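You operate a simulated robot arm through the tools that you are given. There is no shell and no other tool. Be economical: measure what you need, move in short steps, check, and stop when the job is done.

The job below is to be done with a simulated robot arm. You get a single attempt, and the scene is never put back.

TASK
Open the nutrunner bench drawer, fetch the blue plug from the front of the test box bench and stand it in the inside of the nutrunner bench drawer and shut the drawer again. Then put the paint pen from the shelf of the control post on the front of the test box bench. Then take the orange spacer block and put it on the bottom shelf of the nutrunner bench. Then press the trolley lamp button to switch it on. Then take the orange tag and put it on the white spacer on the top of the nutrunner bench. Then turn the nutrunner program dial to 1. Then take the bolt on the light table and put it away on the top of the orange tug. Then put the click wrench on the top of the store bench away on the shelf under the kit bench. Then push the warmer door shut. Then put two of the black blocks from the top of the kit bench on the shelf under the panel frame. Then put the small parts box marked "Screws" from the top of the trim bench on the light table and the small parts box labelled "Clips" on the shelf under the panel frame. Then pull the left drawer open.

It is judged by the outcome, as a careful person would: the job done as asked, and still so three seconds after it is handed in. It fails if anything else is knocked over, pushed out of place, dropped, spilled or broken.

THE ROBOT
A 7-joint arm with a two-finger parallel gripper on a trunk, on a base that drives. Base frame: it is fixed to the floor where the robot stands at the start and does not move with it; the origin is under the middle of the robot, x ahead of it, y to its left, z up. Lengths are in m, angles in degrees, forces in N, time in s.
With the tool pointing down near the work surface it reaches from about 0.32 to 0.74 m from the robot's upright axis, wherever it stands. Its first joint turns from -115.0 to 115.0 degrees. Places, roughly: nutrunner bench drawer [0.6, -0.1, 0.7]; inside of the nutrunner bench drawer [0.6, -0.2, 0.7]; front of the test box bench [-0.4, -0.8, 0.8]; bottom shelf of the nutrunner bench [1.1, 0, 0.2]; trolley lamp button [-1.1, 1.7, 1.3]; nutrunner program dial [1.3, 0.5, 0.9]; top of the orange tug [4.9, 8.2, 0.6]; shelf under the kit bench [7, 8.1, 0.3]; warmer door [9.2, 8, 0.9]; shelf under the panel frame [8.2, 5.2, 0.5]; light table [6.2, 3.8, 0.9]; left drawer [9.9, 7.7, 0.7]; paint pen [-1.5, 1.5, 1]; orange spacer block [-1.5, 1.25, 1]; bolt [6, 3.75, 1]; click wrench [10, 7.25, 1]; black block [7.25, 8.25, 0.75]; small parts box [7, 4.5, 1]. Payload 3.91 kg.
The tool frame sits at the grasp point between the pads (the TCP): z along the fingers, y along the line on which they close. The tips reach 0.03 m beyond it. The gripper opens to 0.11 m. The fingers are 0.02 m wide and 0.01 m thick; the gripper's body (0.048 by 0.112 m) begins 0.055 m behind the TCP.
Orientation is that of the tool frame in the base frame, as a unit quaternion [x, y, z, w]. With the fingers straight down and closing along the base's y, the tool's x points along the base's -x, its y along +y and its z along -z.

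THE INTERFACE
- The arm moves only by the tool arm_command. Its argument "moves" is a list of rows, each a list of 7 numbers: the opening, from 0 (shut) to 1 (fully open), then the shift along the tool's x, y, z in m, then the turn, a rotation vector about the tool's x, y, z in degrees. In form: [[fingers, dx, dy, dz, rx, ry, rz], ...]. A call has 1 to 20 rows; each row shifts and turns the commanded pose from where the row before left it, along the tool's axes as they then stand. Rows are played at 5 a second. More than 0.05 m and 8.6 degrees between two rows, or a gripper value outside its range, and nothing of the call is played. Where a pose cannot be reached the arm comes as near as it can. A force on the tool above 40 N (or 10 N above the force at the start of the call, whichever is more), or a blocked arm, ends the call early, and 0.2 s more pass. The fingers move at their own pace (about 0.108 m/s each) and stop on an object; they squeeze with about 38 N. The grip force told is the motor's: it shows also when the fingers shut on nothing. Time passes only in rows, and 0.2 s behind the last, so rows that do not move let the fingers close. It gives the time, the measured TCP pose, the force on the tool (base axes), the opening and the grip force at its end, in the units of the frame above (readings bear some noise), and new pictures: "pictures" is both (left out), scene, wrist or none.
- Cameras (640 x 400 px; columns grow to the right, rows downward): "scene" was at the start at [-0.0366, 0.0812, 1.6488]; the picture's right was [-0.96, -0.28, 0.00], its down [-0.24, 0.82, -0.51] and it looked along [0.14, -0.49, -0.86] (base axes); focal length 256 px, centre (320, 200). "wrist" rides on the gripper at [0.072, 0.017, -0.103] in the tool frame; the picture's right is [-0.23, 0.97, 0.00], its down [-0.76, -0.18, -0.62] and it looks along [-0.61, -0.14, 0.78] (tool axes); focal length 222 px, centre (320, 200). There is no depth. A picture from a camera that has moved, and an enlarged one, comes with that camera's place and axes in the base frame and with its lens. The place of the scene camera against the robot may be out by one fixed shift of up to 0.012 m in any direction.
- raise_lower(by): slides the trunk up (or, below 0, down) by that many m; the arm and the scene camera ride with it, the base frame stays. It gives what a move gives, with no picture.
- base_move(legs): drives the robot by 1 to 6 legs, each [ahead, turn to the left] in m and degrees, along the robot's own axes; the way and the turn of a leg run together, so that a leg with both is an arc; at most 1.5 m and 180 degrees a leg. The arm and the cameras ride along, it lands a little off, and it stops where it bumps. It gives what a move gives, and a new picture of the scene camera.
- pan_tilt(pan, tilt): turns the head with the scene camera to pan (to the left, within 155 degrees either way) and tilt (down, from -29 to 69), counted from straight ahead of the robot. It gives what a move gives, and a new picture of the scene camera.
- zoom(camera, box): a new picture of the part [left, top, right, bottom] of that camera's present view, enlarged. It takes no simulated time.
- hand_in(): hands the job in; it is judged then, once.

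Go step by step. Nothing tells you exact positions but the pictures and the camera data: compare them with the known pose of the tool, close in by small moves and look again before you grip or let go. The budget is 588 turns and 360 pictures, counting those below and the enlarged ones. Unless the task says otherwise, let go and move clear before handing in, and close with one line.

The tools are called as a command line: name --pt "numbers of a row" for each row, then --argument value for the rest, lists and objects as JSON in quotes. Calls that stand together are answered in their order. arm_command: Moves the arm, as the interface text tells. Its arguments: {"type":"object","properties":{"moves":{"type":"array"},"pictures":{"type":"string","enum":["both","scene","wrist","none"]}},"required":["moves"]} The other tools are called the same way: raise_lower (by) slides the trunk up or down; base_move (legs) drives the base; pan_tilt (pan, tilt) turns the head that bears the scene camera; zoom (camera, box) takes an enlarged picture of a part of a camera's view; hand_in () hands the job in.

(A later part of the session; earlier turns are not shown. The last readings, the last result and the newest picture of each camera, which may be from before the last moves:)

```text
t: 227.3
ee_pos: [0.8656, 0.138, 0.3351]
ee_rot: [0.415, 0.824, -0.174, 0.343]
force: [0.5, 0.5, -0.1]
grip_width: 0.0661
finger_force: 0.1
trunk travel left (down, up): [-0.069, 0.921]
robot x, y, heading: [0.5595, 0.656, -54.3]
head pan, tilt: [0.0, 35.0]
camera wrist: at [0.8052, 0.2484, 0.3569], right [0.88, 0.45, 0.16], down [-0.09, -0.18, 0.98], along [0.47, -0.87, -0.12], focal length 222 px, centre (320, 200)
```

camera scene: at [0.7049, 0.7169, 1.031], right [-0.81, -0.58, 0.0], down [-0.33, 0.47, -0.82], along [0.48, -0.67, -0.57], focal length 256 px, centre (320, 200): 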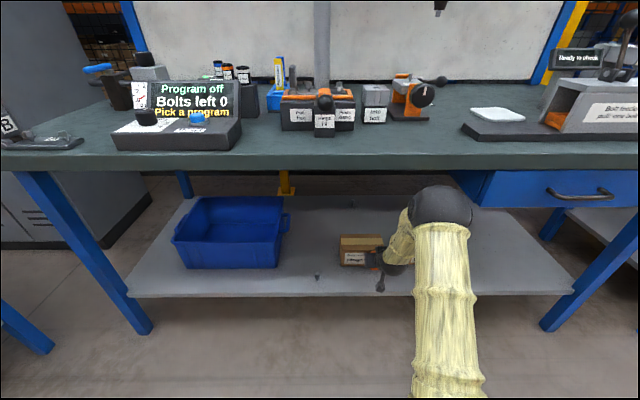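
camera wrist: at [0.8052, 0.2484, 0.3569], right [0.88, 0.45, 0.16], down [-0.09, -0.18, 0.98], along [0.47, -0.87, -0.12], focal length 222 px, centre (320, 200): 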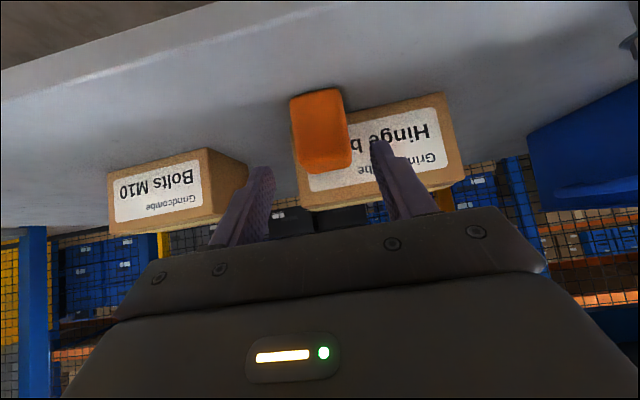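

base_move --legs '[[-0.4, 0]]'

raise_lower --by 0.4

raise_lower --by 0.4

zoom --camera "scene" --box '[0, 0, 640, 400]'

```text
t: 229.8
ee_pos: [0.6322, 0.464, 0.3364]
ee_rot: [0.415, 0.824, -0.174, 0.344]
force: [-0.7, -0.5, 0.1]
grip_width: 0.0661
finger_force: 0.1
trunk travel left (down, up): [-0.069, 0.921]
robot x, y, heading: [0.3249, 0.9853, -54.5]
head pan, tilt: [0.0, 35.0]
camera scene: at [0.4709, 1.0445, 0.976], right [-0.81, -0.58, 0.0], down [-0.33, 0.47, -0.82], along [0.48, -0.67, -0.57], focal length 256 px, centre (320, 200)
```

scene: 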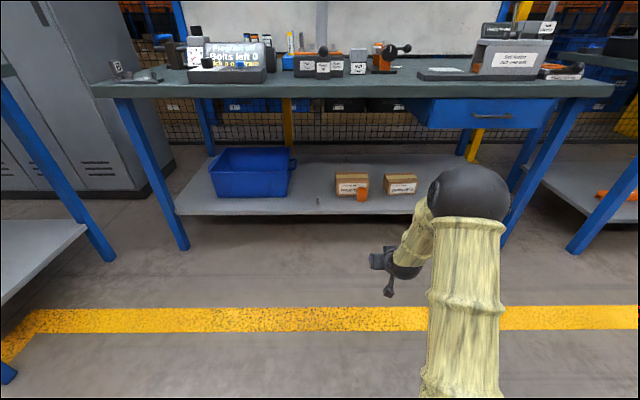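

```text
t: 233.6
ee_pos: [0.6312, 0.4651, 0.7346]
ee_rot: [0.416, 0.824, -0.174, 0.343]
force: [-0.1, -0.5, -0.7]
grip_width: 0.0662
finger_force: 0.0
trunk travel left (down, up): [-0.469, 0.521]
robot x, y, heading: [0.3226, 0.9883, -54.2]
head pan, tilt: [0.0, 35.0]
```

```text
t: 237.4
ee_pos: [0.6318, 0.4644, 1.1365]
ee_rot: [0.415, 0.824, -0.173, 0.344]
force: [0.4, 0.3, 0.1]
grip_width: 0.0659
finger_force: 0.1
trunk travel left (down, up): [-0.869, 0.121]
robot x, y, heading: [0.3249, 0.986, -54.4]
head pan, tilt: [0.0, 35.0]
```

```text
1.00 times, centred on (320, 200) of scene
camera zoom: at [0.4711, 1.0443, 1.776], right [-0.81, -0.58, 0.0], down [-0.33, 0.47, -0.82], along [0.48, -0.67, -0.57], focal length 256 px, centre (320, 200)
```

zoom: 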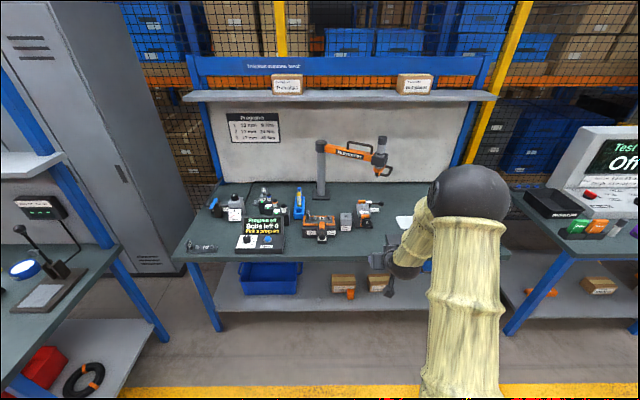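

arm_command --pt "0 0 0 0 0 -7.5 0" --pt "0 0 0 0 0 -7.5 0" --pt "0 0 0 0 0 -7.5 0" --pt "0 0 0 0 0 -7.5 0" --pt "0 0 0 0 0 -7.5 0" --pt "0 0 0 0 0 -7 0" --pt "0 0 0 0 0 0 0" --pictures "none"

base_move --legs '[[0, -122.8], [0.994, 0], [0, -57.2]]'

pan_tilt --pan 0 --tilt 20

raise_lower --by 0.1

```text
t: 239.0
ee_pos: [0.631, 0.4652, 1.1353]
ee_rot: [0.317, 0.632, -0.318, 0.631]
force: [-0.3, -0.2, -0.5]
grip_width: 0.0
finger_force: 37.6
trunk travel left (down, up): [-0.869, 0.121]
robot x, y, heading: [0.3239, 0.9828, -54.7]
head pan, tilt: [0.0, 35.0]
```

```text
t: 251.7
ee_pos: [-0.9855, 1.4257, 1.1348]
ee_rot: [0.639, -0.306, -0.636, -0.306]
force: [-0.2, -0.9, 0.1]
grip_width: 0.0
finger_force: 38.1
trunk travel left (down, up): [-0.869, 0.121]
robot x, y, heading: [-0.66, 0.9178, 127.4]
head pan, tilt: [0.0, 35.0]
camera scene: at [-0.7955, 0.8405, 1.776], right [0.79, 0.61, 0.0], down [0.35, -0.46, -0.82], along [-0.5, 0.65, -0.57], focal length 256 px, centre (320, 200)
```

scene: 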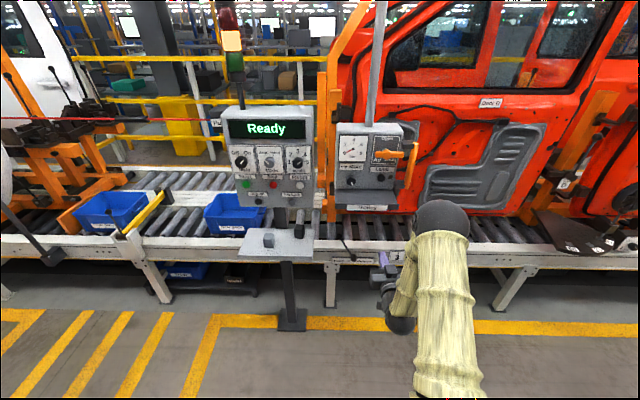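

```text
t: 252.5
ee_pos: [-0.985, 1.4264, 1.1372]
ee_rot: [0.638, -0.306, -0.636, -0.306]
force: [0.1, 0.4, 0.2]
grip_width: 0.0001
finger_force: 37.5
trunk travel left (down, up): [-0.869, 0.121]
robot x, y, heading: [-0.6612, 0.919, 127.6]
head pan, tilt: [0.0, 20.0]
camera scene: at [-0.7988, 0.8444, 1.7998], right [0.79, 0.61, 0.0], down [0.21, -0.27, -0.94], along [-0.57, 0.75, -0.34], focal length 256 px, centre (320, 200)
```

scene: 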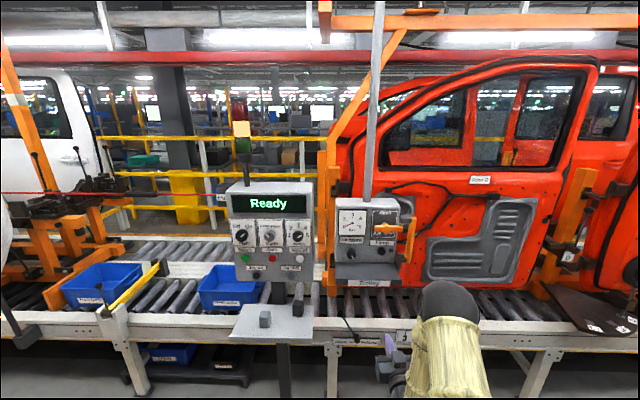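

```text
t: 253.8
ee_pos: [-0.9851, 1.4271, 1.2354]
ee_rot: [0.638, -0.307, -0.636, -0.307]
force: [-0.5, -0.7, 0.5]
grip_width: 0.0
finger_force: 37.6
trunk travel left (down, up): [-0.969, 0.021]
robot x, y, heading: [-0.6632, 0.9188, 127.6]
head pan, tilt: [0.0, 20.0]
```

zoom --camera "scene" --box '[300, 180, 500, 320]'

arm_command --pt "0 0 0 0 0 0 0" --pictures "wrist"

```text
2.86 times, centred on (400, 250) of scene
camera zoom: at [-0.7989, 0.8445, 1.8998], right [0.79, 0.61, 0.0], down [0.21, -0.27, -0.94], along [-0.57, 0.75, -0.34], focal length 732 px, centre (91, 57)
```

zoom: 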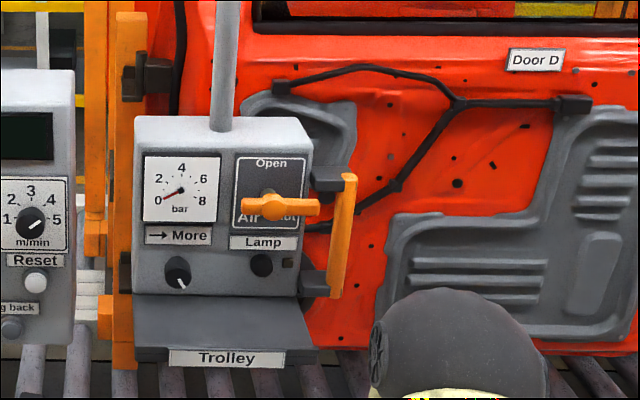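

```text
t: 254.2
ee_pos: [-0.9861, 1.4251, 1.2356]
ee_rot: [0.638, -0.307, -0.636, -0.307]
force: [-0.3, -0.2, 0.2]
grip_width: 0.0001
finger_force: 37.2
trunk travel left (down, up): [-0.969, 0.021]
robot x, y, heading: [-0.6611, 0.9202, 127.5]
head pan, tilt: [0.0, 20.0]
camera wrist: at [-0.9336, 1.3348, 1.1636], right [-0.76, -0.61, 0.23], down [0.52, -0.38, 0.76], along [-0.38, 0.7, 0.6], focal length 222 px, centre (320, 200)
```

wrist: 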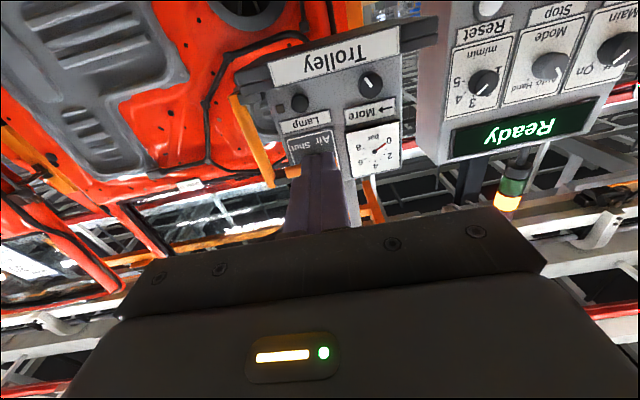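

base_move --legs '[[0.19, 0]]'

arm_command --pt "0 -0.013 -0.02 0 0 0 0" --pt "0 -0.013 -0.02 0 0 0 0" --pt "0 0 0 0 0 0 0"

```text
t: 255.8
ee_pos: [-1.1062, 1.5782, 1.235]
ee_rot: [0.639, -0.306, -0.637, -0.306]
force: [0.2, 0.6, 0.4]
grip_width: 0.0
finger_force: 38.4
trunk travel left (down, up): [-0.969, 0.021]
robot x, y, heading: [-0.7789, 1.0692, 127.6]
head pan, tilt: [0.0, 20.0]
camera scene: at [-0.9174, 0.9983, 1.8998], right [0.79, 0.61, 0.0], down [0.21, -0.27, -0.94], along [-0.57, 0.74, -0.34], focal length 256 px, centre (320, 200)
```

scene: 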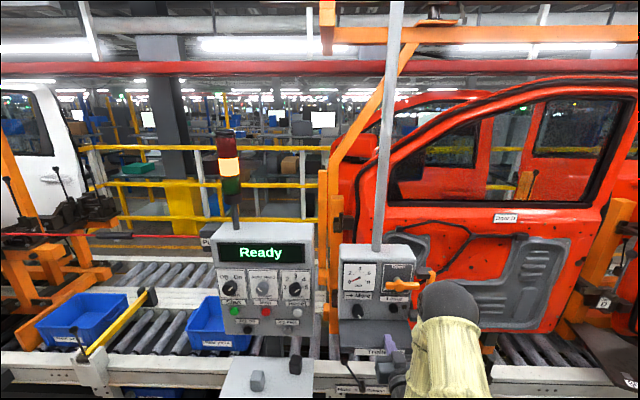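

```text
t: 256.6
ee_pos: [-1.0733, 1.6038, 1.264]
ee_rot: [0.639, -0.305, -0.637, -0.305]
force: [0.1, -0.4, 0.1]
grip_width: 0.0
finger_force: 37.3
trunk travel left (down, up): [-0.969, 0.021]
robot x, y, heading: [-0.7789, 1.0696, 127.8]
head pan, tilt: [0.0, 20.0]
camera scene: at [-0.9167, 0.9967, 1.8998], right [0.79, 0.61, 0.0], down [0.21, -0.27, -0.94], along [-0.57, 0.74, -0.34], focal length 256 px, centre (320, 200)
camera wrist: at [-1.0208, 1.5117, 1.1919], right [-0.76, -0.61, 0.23], down [0.53, -0.37, 0.76], along [-0.38, 0.7, 0.6], focal length 222 px, centre (320, 200)
```

scene: 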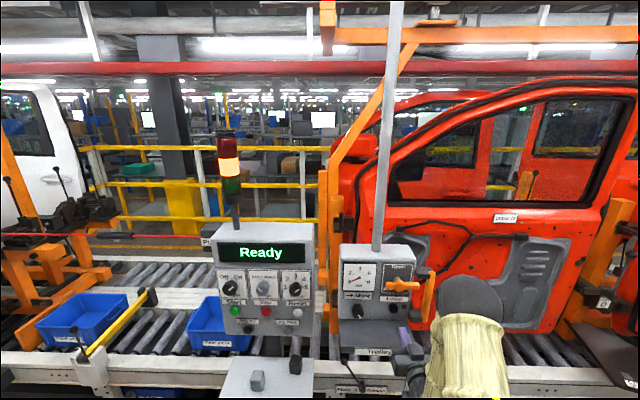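
wrist: 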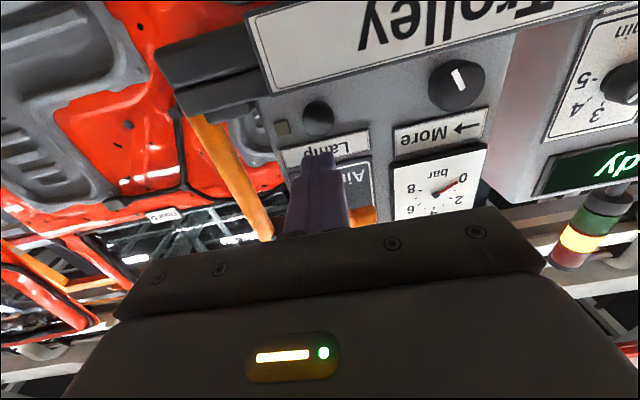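

arm_command --pt "0 -0.004 0 0 0 8.3 0" --pt "0 -0.004 0 0 0 8.3 0" --pt "0 -0.002 0 -0.004 0 8.4 0" --pt "0 -0.0085 0 0.018 0 0 0" --pt "0 -0.0085 0 0.018 0 0 0" --pt "0 0 0 0 0 0 0"

zoom --camera "scene" --box '[320, 230, 480, 370]'

```text
t: 258.0
ee_pos: [-1.0966, 1.6335, 1.2731]
ee_rot: [0.762, -0.364, -0.483, -0.232]
force: [-0.2, 0.6, 0.4]
grip_width: 0.0
finger_force: 38.1
trunk travel left (down, up): [-0.969, 0.021]
robot x, y, heading: [-0.7795, 1.0713, 127.8]
head pan, tilt: [0.0, 20.0]
camera scene: at [-0.916, 0.9967, 1.8999], right [0.79, 0.61, 0.0], down [0.21, -0.27, -0.94], along [-0.57, 0.74, -0.34], focal length 256 px, centre (320, 200)
camera wrist: at [-1.0319, 1.5257, 1.2516], right [-0.82, -0.53, 0.2], down [0.29, -0.08, 0.95], along [-0.49, 0.84, 0.22], focal length 222 px, centre (320, 200)
```

scene: 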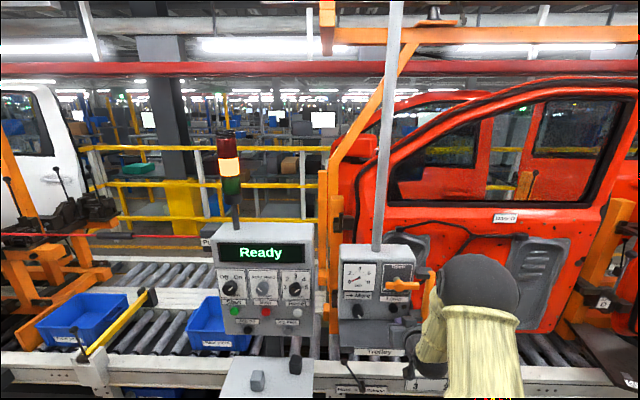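
wrist: 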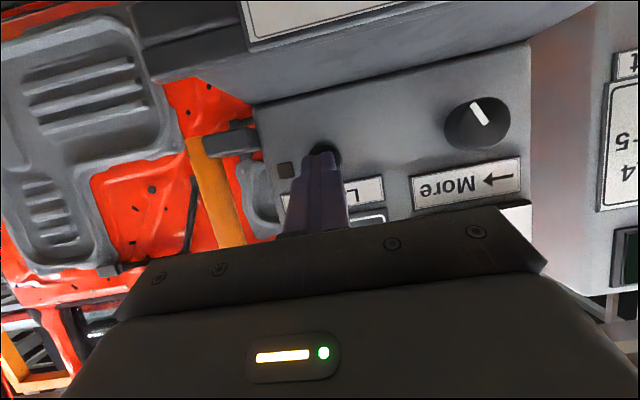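

```text
2.86 times, centred on (400, 300) of scene
camera zoom: at [-0.916, 0.9967, 1.8999], right [0.79, 0.61, 0.0], down [0.21, -0.27, -0.94], along [-0.57, 0.74, -0.34], focal length 732 px, centre (91, -86)
```

zoom: 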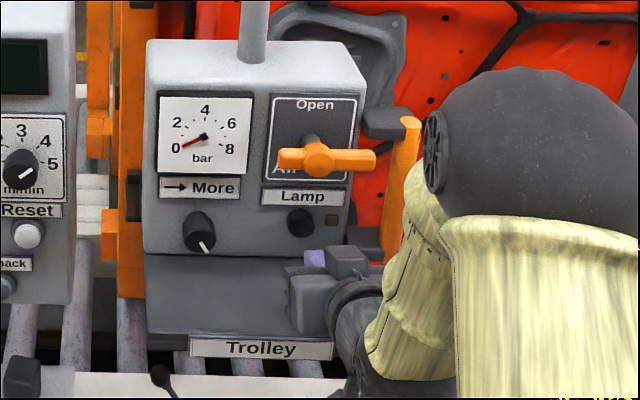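

arm_command --pt "0 -0.004 0 0.016 0 0 0" --pt "0 -0.004 0 0.012 0 0 0" --pt "0 -0.002 0 0.0045 0 0 0" --pt "0 -0.002 0 0.0045 0 0 0" --pt "0 -0.002 0 0.0045 0 0 0" --pt "0 0 0 0 0 0 0" --pictures "wrist"

zoom --camera "scene" --box '[320, 230, 480, 370]'

```text
t: 259.4
ee_pos: [-1.1234, 1.6658, 1.2693]
ee_rot: [0.762, -0.365, -0.483, -0.232]
force: [2.7, -3.5, 1.6]
grip_width: 0.0001
finger_force: 37.3
trunk travel left (down, up): [-0.969, 0.021]
robot x, y, heading: [-0.7785, 1.0713, 127.9]
head pan, tilt: [0.0, 20.0]
camera wrist: at [-1.0584, 1.558, 1.2479], right [-0.82, -0.53, 0.2], down [0.29, -0.08, 0.95], along [-0.49, 0.84, 0.22], focal length 222 px, centre (320, 200)
```

wrist: 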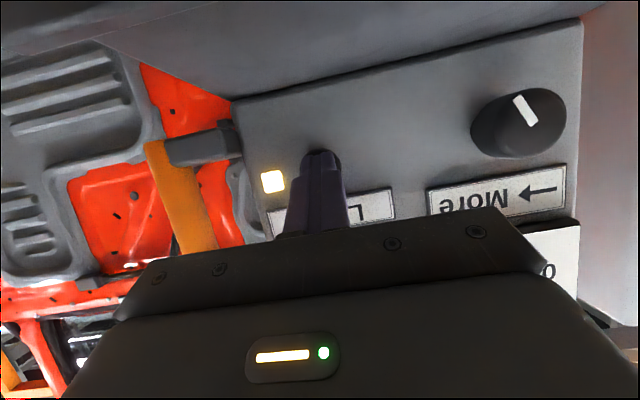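

```text
2.86 times, centred on (400, 300) of scene
camera zoom: at [-0.9155, 0.996, 1.8999], right [0.79, 0.61, 0.0], down [0.21, -0.27, -0.94], along [-0.57, 0.74, -0.34], focal length 732 px, centre (91, -86)
```

zoom: 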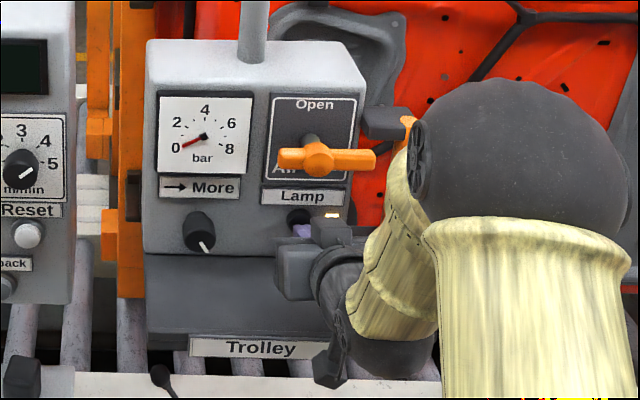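

arm_command --pt "0 0.006 0 -0.018 0 0 0" --pt "0 0.006 0 -0.018 0 0 0" --pt "0 0.006 0 -0.018 0 0 0" --pictures "none"

base_move --legs '[[-0.35, 0]]'

zoom --camera "scene" --box '[300, 160, 460, 300]'

```text
t: 260.2
ee_pos: [-1.0881, 1.6225, 1.2756]
ee_rot: [0.762, -0.364, -0.483, -0.232]
force: [1.2, 0.0, 0.0]
grip_width: 0.0
finger_force: 37.3
trunk travel left (down, up): [-0.969, 0.021]
robot x, y, heading: [-0.7809, 1.0685, 127.6]
head pan, tilt: [0.0, 20.0]
```

```text
t: 262.5
ee_pos: [-0.87, 1.3417, 1.2753]
ee_rot: [0.76, -0.365, -0.484, -0.233]
force: [-0.3, 0.2, 0.7]
grip_width: 0.0
finger_force: 37.6
trunk travel left (down, up): [-0.969, 0.021]
robot x, y, heading: [-0.5665, 0.7901, 127.7]
head pan, tilt: [0.0, 20.0]
camera scene: at [-0.7, 0.7165, 1.8999], right [0.79, 0.61, 0.0], down [0.21, -0.27, -0.94], along [-0.57, 0.75, -0.34], focal length 256 px, centre (320, 200)
```

scene: 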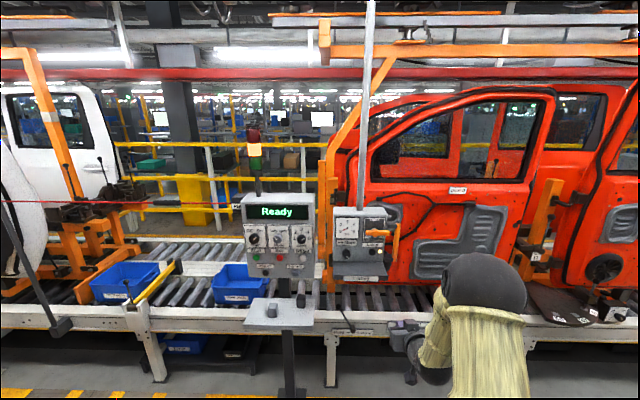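

```text
2.86 times, centred on (380, 230) of scene
camera zoom: at [-0.7, 0.7165, 1.8999], right [0.79, 0.61, 0.0], down [0.21, -0.27, -0.94], along [-0.57, 0.75, -0.34], focal length 732 px, centre (149, 114)
```

zoom: 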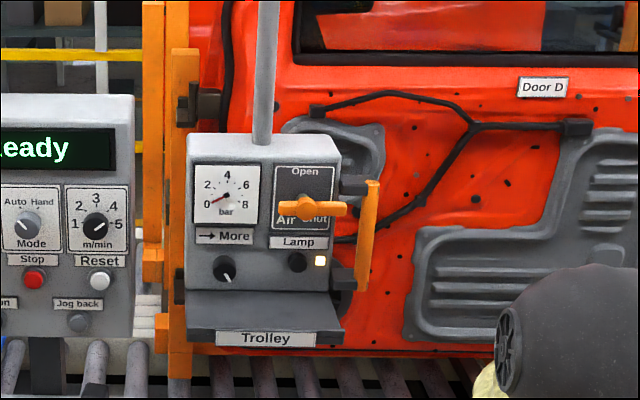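

arm_command --pt "0.8 0 0 0 0 8.1 0" --pt "0.8 0 0 0 0 8.1 0" --pt "0.8 0 0 0 0 8.1 0" --pt "0.8 0 0 0 0 8.1 0" --pt "0.8 0 0 0 0 8.1 0" --pt "0.8 0 0 0 0 8.1 0" --pt "0.8 0 0 0 0 8.1 0" --pt "0.8 0 0 0 0 8.1 0" --pt "0.8 0 0 0 0 0 0" --pictures "none"

base_move --legs '[[0, 144], [0.576, 0], [0, 33.9]]'

pan_tilt --pan 0 --tilt 42

```text
t: 264.5
ee_pos: [-0.8698, 1.3421, 1.2752]
ee_rot: [0.902, -0.433, 0.0, 0.0]
force: [1.4, -0.2, -0.3]
grip_width: 0.0878
finger_force: 0.0
trunk travel left (down, up): [-0.969, 0.021]
robot x, y, heading: [-0.5654, 0.7915, 127.5]
head pan, tilt: [0.0, 20.0]
```

```text
t: 275.5
ee_pos: [-0.1877, -0.3226, 1.2745]
ee_rot: [0.416, 0.909, -0.001, 0.0]
force: [-0.7, 0.4, 0.3]
grip_width: 0.088
finger_force: 0.0
trunk travel left (down, up): [-0.969, 0.021]
robot x, y, heading: [-0.5177, 0.2175, -50.0]
head pan, tilt: [0.0, 20.0]
camera scene: at [-0.3723, 0.2835, 1.8998], right [-0.77, -0.64, 0.0], down [-0.22, 0.26, -0.94], along [0.6, -0.72, -0.34], focal length 256 px, centre (320, 200)
```

scene: 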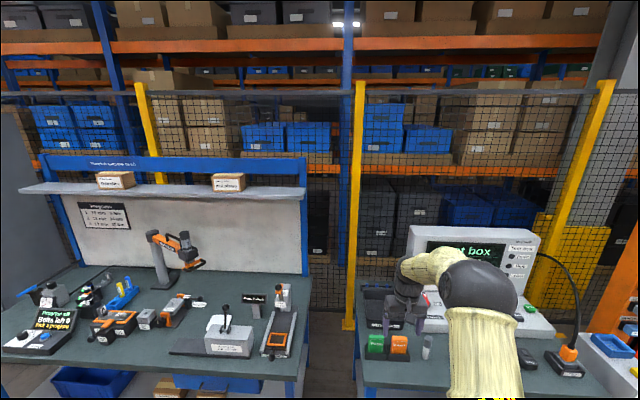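

```text
t: 276.4
ee_pos: [-0.1871, -0.3224, 1.2748]
ee_rot: [0.416, 0.909, -0.001, 0.0]
force: [0.6, -0.1, 0.1]
grip_width: 0.0879
finger_force: 0.1
trunk travel left (down, up): [-0.969, 0.021]
robot x, y, heading: [-0.5155, 0.2173, -50.2]
head pan, tilt: [0.0, 42.0]
camera scene: at [-0.3786, 0.2906, 1.8656], right [-0.77, -0.64, 0.0], down [-0.43, 0.51, -0.74], along [0.48, -0.57, -0.67], focal length 256 px, centre (320, 200)
```

scene: 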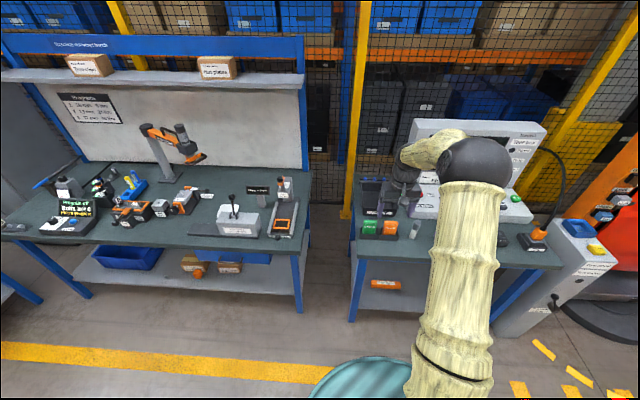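

base_move --legs '[[0, -4.2], [0.24, 0]]'

raise_lower --by -0.17

arm_command --pt "0.8 0 -0.04 0 0 0 0" --pt "0.8 0 0 0 0 0 0"

```text
t: 278.6
ee_pos: [-0.0877, -0.541, 1.275]
ee_rot: [0.448, 0.894, -0.001, 0.0]
force: [0.1, -0.5, -0.7]
grip_width: 0.0881
finger_force: 0.1
trunk travel left (down, up): [-0.969, 0.021]
robot x, y, heading: [-0.3741, 0.0258, -54.5]
head pan, tilt: [0.0, 42.0]
camera scene: at [-0.2332, 0.0855, 1.8655], right [-0.81, -0.58, 0.0], down [-0.39, 0.54, -0.74], along [0.43, -0.6, -0.67], focal length 256 px, centre (320, 200)
```

scene: 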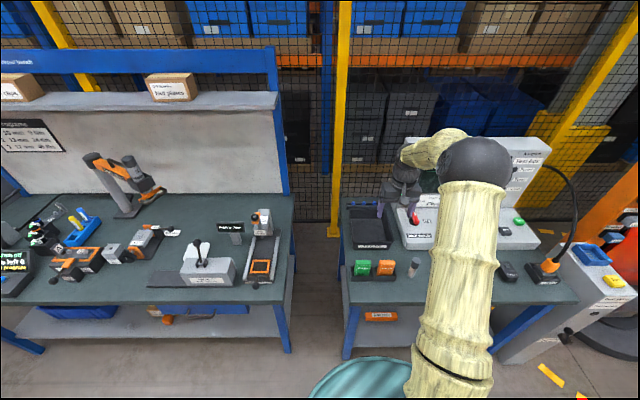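

```text
t: 280.5
ee_pos: [-0.0883, -0.5385, 1.1044]
ee_rot: [0.449, 0.894, -0.001, 0.0]
force: [-0.1, 0.6, 0.1]
grip_width: 0.088
finger_force: 0.1
trunk travel left (down, up): [-0.799, 0.191]
robot x, y, heading: [-0.3776, 0.0236, -54.3]
head pan, tilt: [0.0, 42.0]
```

```text
t: 281.1
ee_pos: [-0.1184, -0.563, 1.1035]
ee_rot: [0.448, 0.894, 0.0, -0.001]
force: [0.3, 0.1, 0.2]
grip_width: 0.0881
finger_force: 0.1
trunk travel left (down, up): [-0.799, 0.191]
robot x, y, heading: [-0.3761, 0.0222, -54.2]
head pan, tilt: [0.0, 42.0]
camera scene: at [-0.233, 0.0872, 1.6954], right [-0.81, -0.58, 0.0], down [-0.39, 0.54, -0.74], along [0.43, -0.6, -0.67], focal length 256 px, centre (320, 200)
camera wrist: at [-0.1471, -0.4954, 1.2067], right [0.92, 0.4, 0.0], down [0.31, -0.72, 0.62], along [0.25, -0.57, -0.78], focal length 222 px, centre (320, 200)
```

scene: 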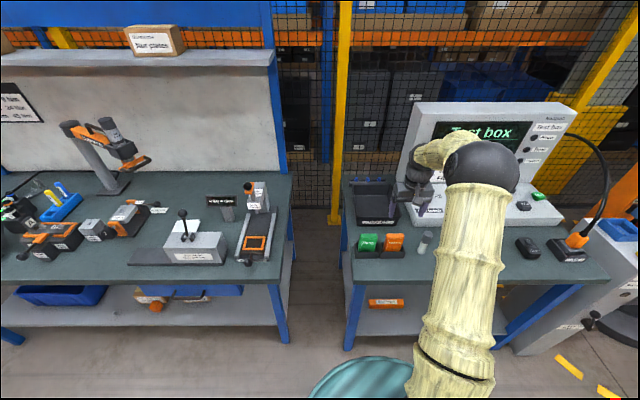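
wrist: 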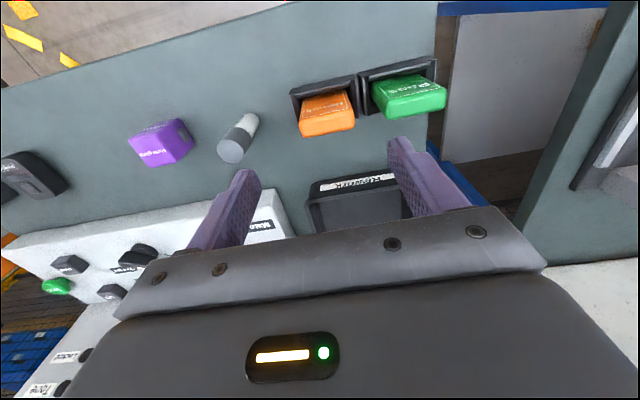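

zoom --camera "scene" --box '[340, 210, 440, 272]'

zoom --camera "scene" --box '[340, 270, 440, 332]'

zoom --camera "wrist" --box '[240, 40, 480, 190]'

zoom --camera "scene" --box '[120, 170, 300, 282]'

```text
6.40 times, centred on (390, 241) of scene
camera zoom: at [-0.233, 0.0872, 1.6954], right [-0.81, -0.58, 0.0], down [-0.39, 0.54, -0.74], along [0.43, -0.6, -0.67], focal length 1641 px, centre (-128, -62)
```

zoom: 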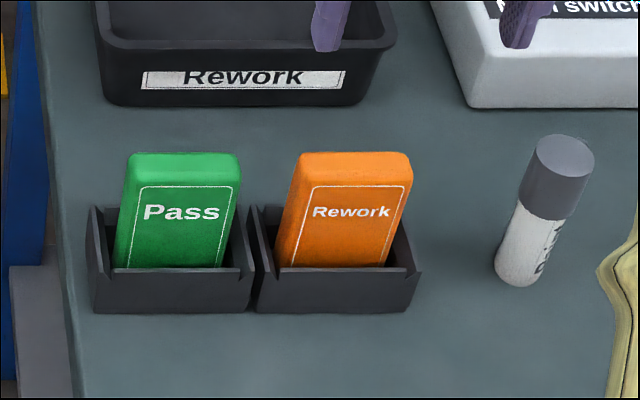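

```text
6.40 times, centred on (390, 301) of scene
camera zoom: at [-0.233, 0.0872, 1.6954], right [-0.81, -0.58, 0.0], down [-0.39, 0.54, -0.74], along [0.43, -0.6, -0.67], focal length 1641 px, centre (-128, -446)
```

zoom: 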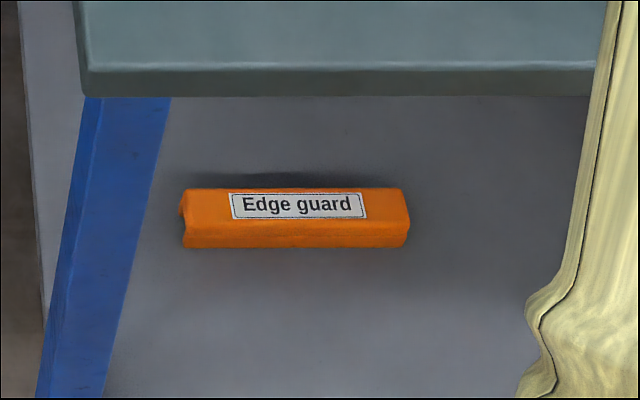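

```text
2.67 times, centred on (360, 115) of wrist
camera zoom: at [-0.1471, -0.4954, 1.2067], right [0.92, 0.4, 0.0], down [0.31, -0.72, 0.62], along [0.25, -0.57, -0.78], focal length 592 px, centre (213, 427)
```

zoom: 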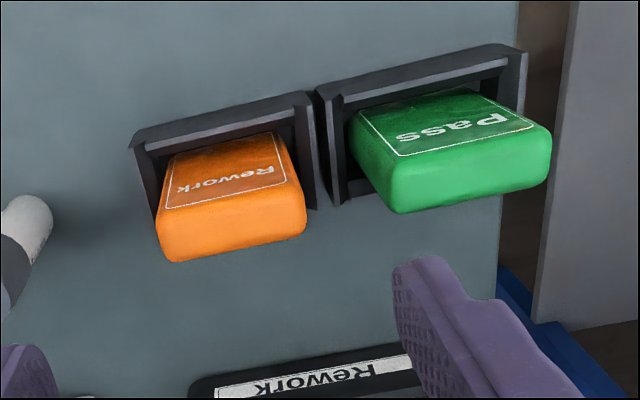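

```text
3.56 times, centred on (210, 226) of scene
camera zoom: at [-0.233, 0.0872, 1.6954], right [-0.81, -0.58, 0.0], down [-0.39, 0.54, -0.74], along [0.43, -0.6, -0.67], focal length 912 px, centre (711, 108)
```

zoom: 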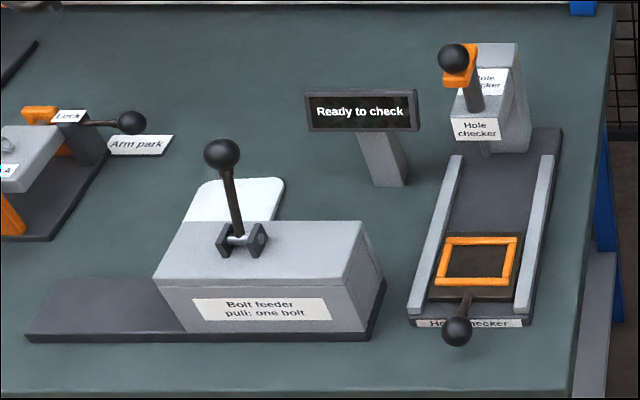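

arm_command --pt "0.8 -0.02 0.0075 0.02 0 0 0" --pt "0.8 0 0 0.04 0 0 0" --pt "0.8 0 0 0.03 0 0 0" --pt "0.8 0 0 0 0 0 0" --pictures "wrist"

zoom --camera "scene" --box '[340, 190, 440, 272]'

```text
t: 282.1
ee_pos: [-0.1021, -0.5756, 1.0146]
ee_rot: [0.449, 0.894, -0.002, 0.001]
force: [1.3, -0.6, 0.6]
grip_width: 0.0879
finger_force: 0.1
trunk travel left (down, up): [-0.799, 0.191]
robot x, y, heading: [-0.3767, 0.0225, -54.0]
head pan, tilt: [0.0, 42.0]
camera wrist: at [-0.1306, -0.5068, 1.1181], right [0.92, 0.4, 0.0], down [0.31, -0.72, 0.62], along [0.25, -0.57, -0.78], focal length 222 px, centre (320, 200)
```

wrist: 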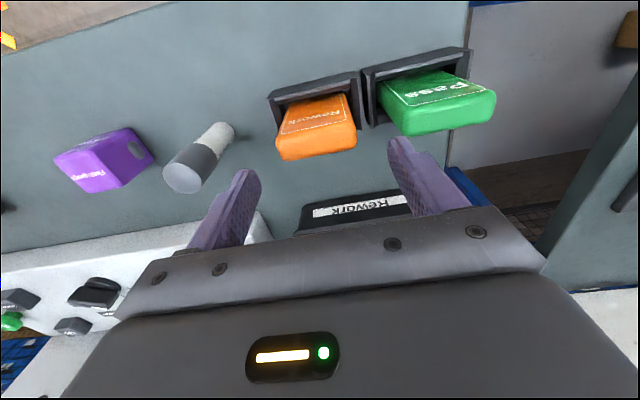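

```text
4.88 times, centred on (390, 231) of scene
camera zoom: at [-0.2341, 0.0867, 1.6955], right [-0.81, -0.58, 0.0], down [-0.39, 0.54, -0.74], along [0.43, -0.6, -0.67], focal length 1251 px, centre (-22, 49)
```

zoom: 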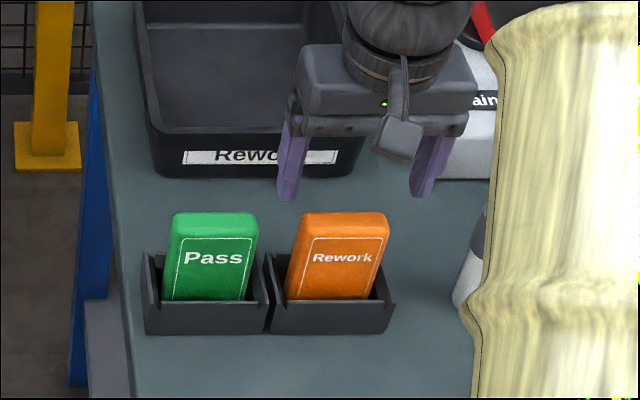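

arm_command --pt "0.8 -0.003 0.003 0.03 0 0 0" --pt "0.8 0 0 0.03 0 0 0" --pt "0.8 0 0 0 0 0 0" --pictures "wrist"

zoom --camera "scene" --box '[340, 190, 440, 272]'

```text
t: 282.9
ee_pos: [-0.0967, -0.5767, 0.9537]
ee_rot: [0.45, 0.893, -0.002, 0.0]
force: [0.6, 0.4, 0.6]
grip_width: 0.0881
finger_force: 0.0
trunk travel left (down, up): [-0.799, 0.191]
robot x, y, heading: [-0.3769, 0.0205, -54.3]
head pan, tilt: [0.0, 42.0]
camera wrist: at [-0.1251, -0.5075, 1.0574], right [0.92, 0.4, 0.0], down [0.31, -0.72, 0.62], along [0.25, -0.57, -0.78], focal length 222 px, centre (320, 200)
```

wrist: 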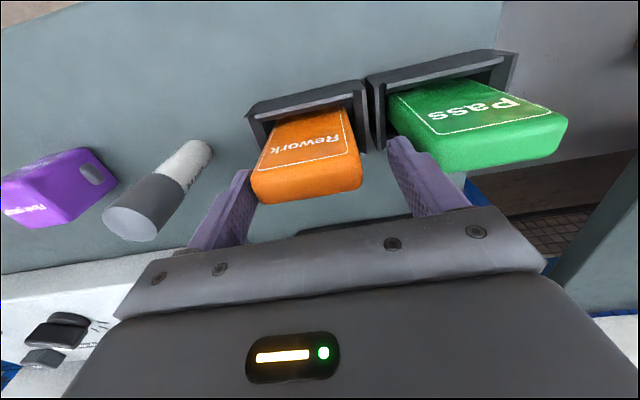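

```text
4.88 times, centred on (390, 231) of scene
camera zoom: at [-0.2339, 0.0867, 1.6955], right [-0.81, -0.58, 0.0], down [-0.39, 0.54, -0.74], along [0.43, -0.6, -0.67], focal length 1251 px, centre (-22, 49)
```

zoom: 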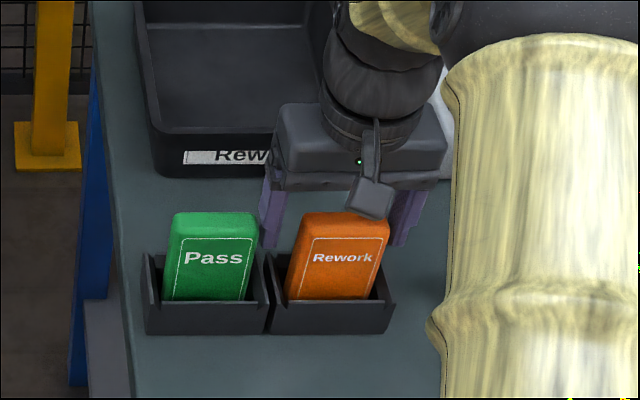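

arm_command --pt "0.8 0.004 -0.005 0.0 0 0 0" --pt "0.8 0 0 0.012 0 0 0" --pt "0.4 0 0 0 0 0 0" --pt "0.2 0 0 0 0 0 0" --pt "0.2 0 0 0 0 0 0" --pt "0.2 0 0 0 0 0 0" --pictures "wrist"

```text
t: 284.3
ee_pos: [-0.1033, -0.5762, 0.9431]
ee_rot: [0.448, 0.894, -0.001, 0.0]
force: [0.7, 0.1, 0.5]
grip_width: 0.0654
finger_force: 38.0
trunk travel left (down, up): [-0.799, 0.191]
robot x, y, heading: [-0.379, 0.0252, -54.4]
head pan, tilt: [0.0, 42.0]
camera wrist: at [-0.132, -0.5071, 1.0467], right [0.92, 0.4, 0.0], down [0.31, -0.72, 0.62], along [0.25, -0.57, -0.78], focal length 222 px, centre (320, 200)
```

wrist: 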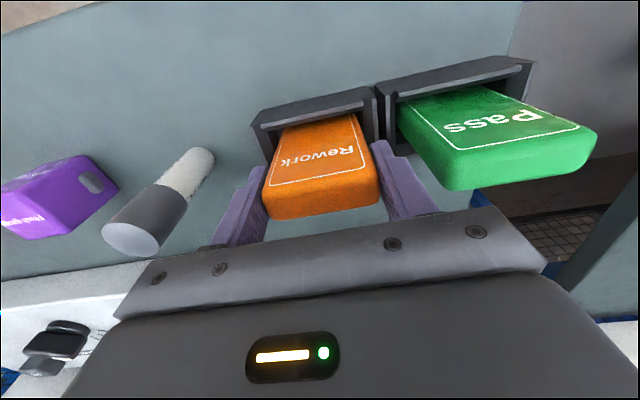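

arm_command --pt "0.2 0 0 -0.02 0 0 0" --pt "0.2 0 0 -0.02 0 0 0" --pt "0.2 0 0 -0.03 0 0 0" --pt "0.2 0 0 -0.03 0 0 0" --pt "0.2 0 0 -0.04 0 0 0" --pt "0.2 0 0 -0.04 0 0 0"

zoom --camera "scene" --box '[340, 150, 440, 272]'

```text
t: 285.7
ee_pos: [-0.1037, -0.5719, 1.1228]
ee_rot: [0.449, 0.894, 0.0, -0.001]
force: [-0.5, 0.5, -1.1]
grip_width: 0.0654
finger_force: 37.9
trunk travel left (down, up): [-0.799, 0.191]
robot x, y, heading: [-0.3777, 0.0218, -54.3]
head pan, tilt: [0.0, 42.0]
camera scene: at [-0.234, 0.087, 1.6954], right [-0.81, -0.58, 0.0], down [-0.39, 0.54, -0.74], along [0.43, -0.6, -0.67], focal length 256 px, centre (320, 200)
camera wrist: at [-0.1333, -0.5038, 1.2262], right [0.92, 0.4, 0.0], down [0.31, -0.72, 0.62], along [0.25, -0.57, -0.78], focal length 222 px, centre (320, 200)
```

scene: 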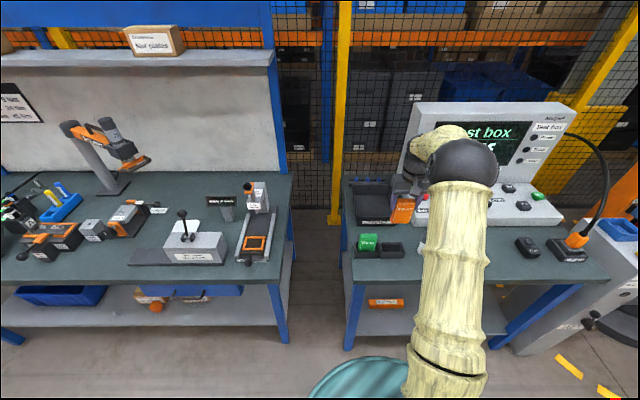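
wrist: 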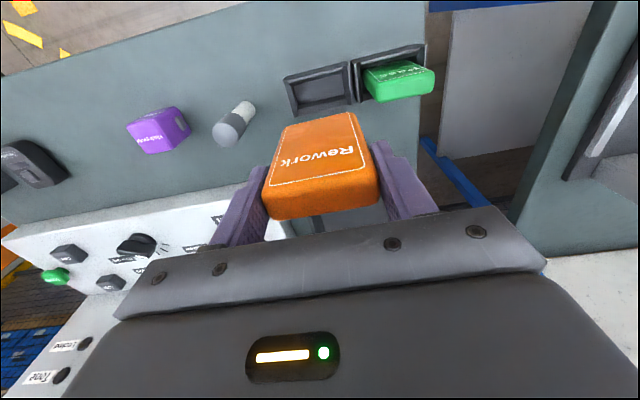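

```text
3.28 times, centred on (390, 211) of scene
camera zoom: at [-0.234, 0.087, 1.6954], right [-0.81, -0.58, 0.0], down [-0.39, 0.54, -0.74], along [0.43, -0.6, -0.67], focal length 841 px, centre (90, 164)
```

zoom: 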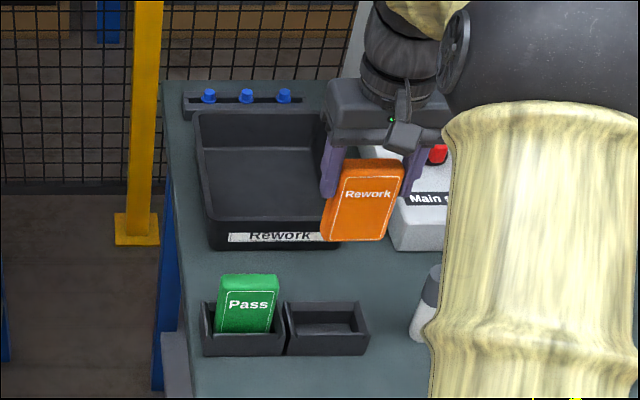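

base_move --legs '[[-0.35, 0], [0, 90], [0.894, 0], [0, -90]]'

zoom --camera "scene" --box '[240, 100, 480, 250]'

```text
t: 299.9
ee_pos: [0.4093, 0.2052, 1.1217]
ee_rot: [0.468, 0.884, -0.001, 0.0]
force: [-0.5, -0.4, -1.5]
grip_width: 0.0655
finger_force: 38.5
trunk travel left (down, up): [-0.799, 0.191]
robot x, y, heading: [0.1609, 0.815, -57.0]
head pan, tilt: [0.0, 42.0]
camera scene: at [0.3094, 0.87, 1.6955], right [-0.84, -0.55, 0.0], down [-0.37, 0.56, -0.74], along [0.41, -0.62, -0.67], focal length 256 px, centre (320, 200)
```

scene: 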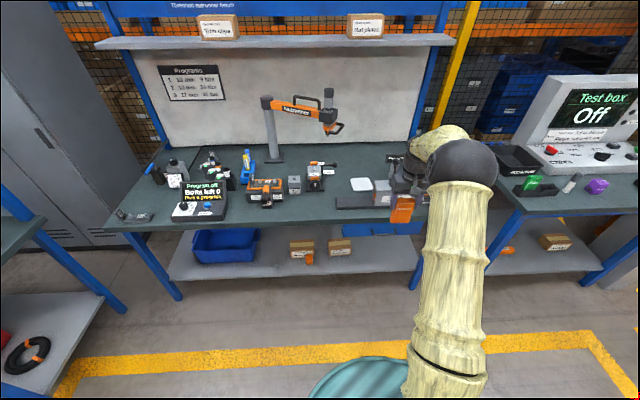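

```text
2.67 times, centred on (360, 175) of scene
camera zoom: at [0.3094, 0.87, 1.6955], right [-0.84, -0.55, 0.0], down [-0.37, 0.56, -0.74], along [0.41, -0.62, -0.67], focal length 684 px, centre (213, 267)
```

zoom: 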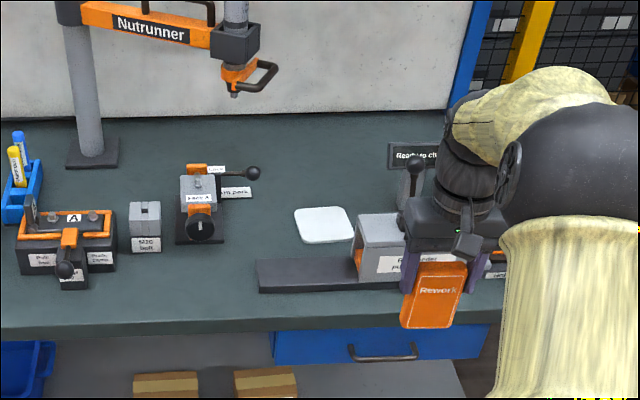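

base_move --legs '[[0, 2.6], [0.47, 0]]'

arm_command --pt "0.2 0 0 0 0 0 0" --pictures "wrist"

```text
t: 303.2
ee_pos: [0.7152, -0.1668, 1.1216]
ee_rot: [0.447, 0.895, -0.002, 0.0]
force: [-0.1, -0.3, -1.5]
grip_width: 0.0656
finger_force: 37.9
trunk travel left (down, up): [-0.799, 0.191]
robot x, y, heading: [0.4487, 0.4262, -54.1]
head pan, tilt: [0.0, 42.0]
camera scene: at [0.5842, 0.491, 1.6955], right [-0.81, -0.59, 0.0], down [-0.39, 0.54, -0.74], along [0.43, -0.6, -0.67], focal length 256 px, centre (320, 200)
```

scene: 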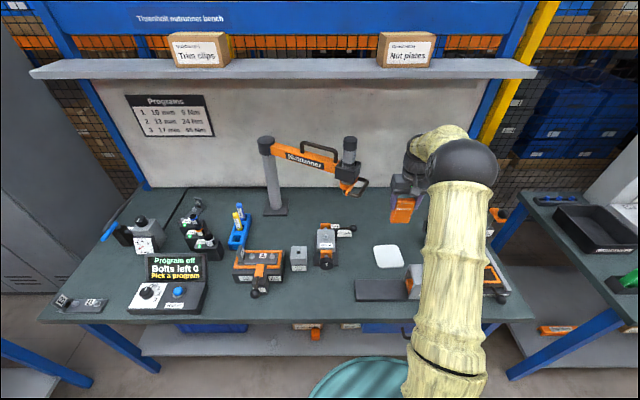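

```text
t: 303.6
ee_pos: [0.7159, -0.1675, 1.1218]
ee_rot: [0.447, 0.895, -0.001, 0.0]
force: [0.0, 0.3, -1.6]
grip_width: 0.0657
finger_force: 38.4
trunk travel left (down, up): [-0.799, 0.191]
robot x, y, heading: [0.442, 0.4299, -54.1]
head pan, tilt: [0.0, 42.0]
camera wrist: at [0.6861, -0.0986, 1.2252], right [0.92, 0.4, 0.0], down [0.32, -0.72, 0.62], along [0.25, -0.57, -0.78], focal length 222 px, centre (320, 200)
```

wrist: 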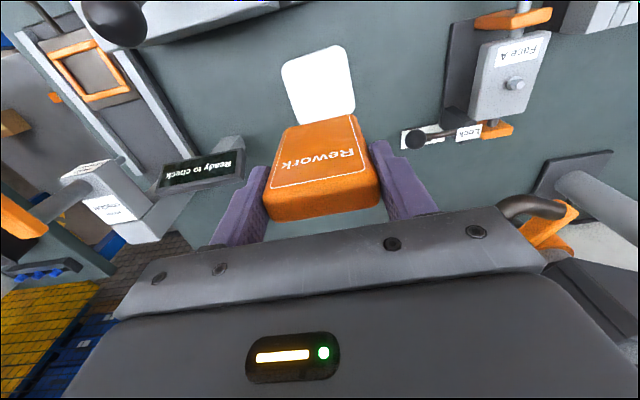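

arm_command --pt "0.2 -0.011 0 0.03 0 0 0" --pt "0.2 0 0 0.04 0 0 0" --pt "0.2 0 0 0.04 0 0 0" --pt "0.2 0 0 0.04 0 0 0" --pt "0.2 0 0 0 0 0 0"

zoom --camera "scene" --box '[330, 190, 490, 300]'

```text
t: 304.8
ee_pos: [0.7214, -0.1746, 0.9695]
ee_rot: [0.447, 0.894, -0.001, 0.0]
force: [0.2, -1.0, -1.5]
grip_width: 0.0654
finger_force: 37.5
trunk travel left (down, up): [-0.799, 0.191]
robot x, y, heading: [0.4383, 0.432, -54.0]
head pan, tilt: [0.0, 42.0]
camera scene: at [0.5835, 0.4922, 1.6955], right [-0.81, -0.59, 0.0], down [-0.39, 0.54, -0.74], along [0.43, -0.6, -0.67], focal length 256 px, centre (320, 200)
camera wrist: at [0.6902, -0.1065, 1.0733], right [0.92, 0.4, 0.0], down [0.32, -0.71, 0.62], along [0.25, -0.57, -0.78], focal length 222 px, centre (320, 200)
```

scene: 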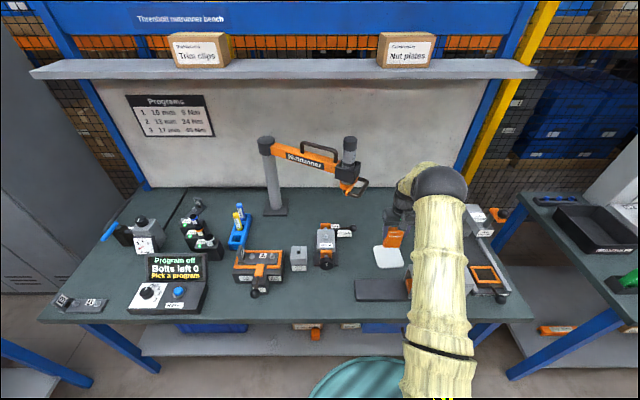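
wrist: 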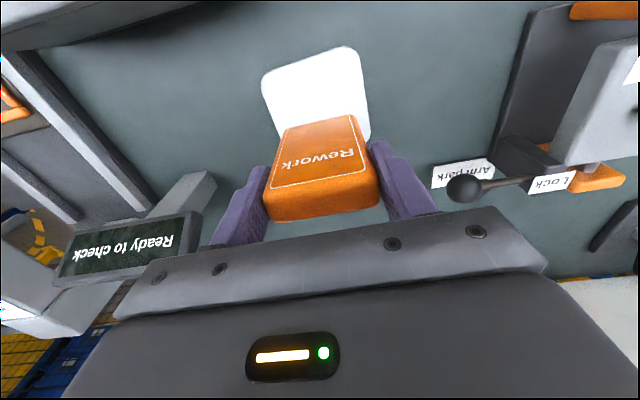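

```text
3.64 times, centred on (410, 245) of scene
camera zoom: at [0.5835, 0.4922, 1.6955], right [-0.81, -0.59, 0.0], down [-0.39, 0.54, -0.74], along [0.43, -0.6, -0.67], focal length 932 px, centre (-7, 36)
```

zoom: 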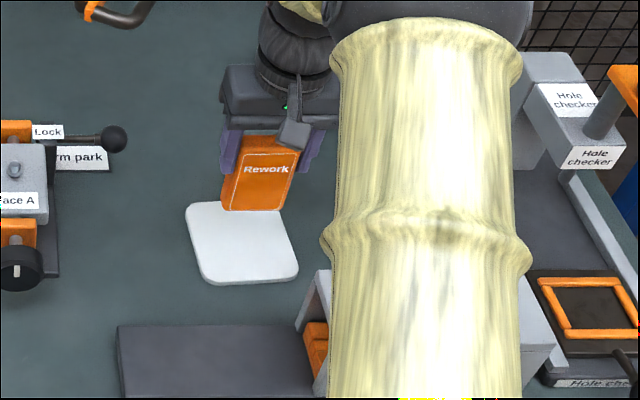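

arm_command --pt "0.2 0 0 0.03 0 0 0" --pt "0.2 0 0 0.012 0 0 0" --pt "0.2 0 0 0 0 0 0" --pictures "wrist"

zoom --camera "scene" --box '[330, 190, 490, 300]'

```text
t: 305.6
ee_pos: [0.7206, -0.1765, 0.9289]
ee_rot: [0.447, 0.894, -0.001, 0.0]
force: [-0.6, 0.1, -0.8]
grip_width: 0.0654
finger_force: 38.1
trunk travel left (down, up): [-0.799, 0.191]
robot x, y, heading: [0.4429, 0.4307, -54.0]
head pan, tilt: [0.0, 42.0]
camera wrist: at [0.6911, -0.1082, 1.0317], right [0.92, 0.4, 0.0], down [0.32, -0.72, 0.62], along [0.25, -0.57, -0.78], focal length 222 px, centre (320, 200)
```

wrist: 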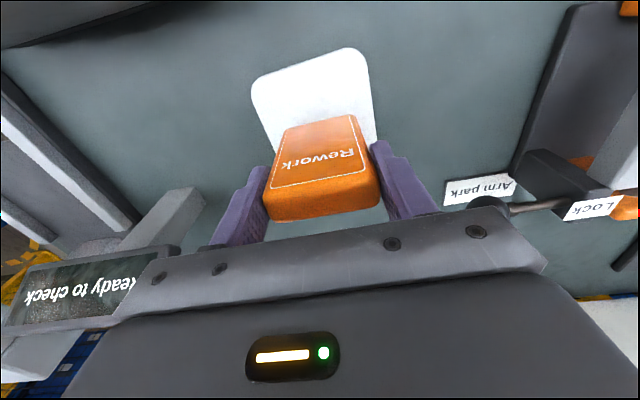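

```text
3.64 times, centred on (410, 245) of scene
camera zoom: at [0.5837, 0.4917, 1.6955], right [-0.81, -0.59, 0.0], down [-0.39, 0.54, -0.74], along [0.43, -0.6, -0.67], focal length 932 px, centre (-7, 36)
```

zoom: 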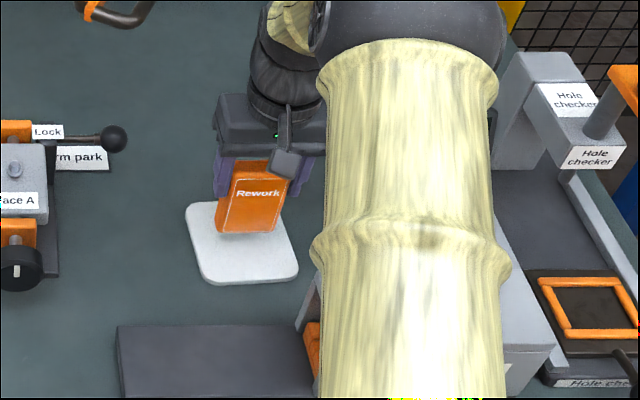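

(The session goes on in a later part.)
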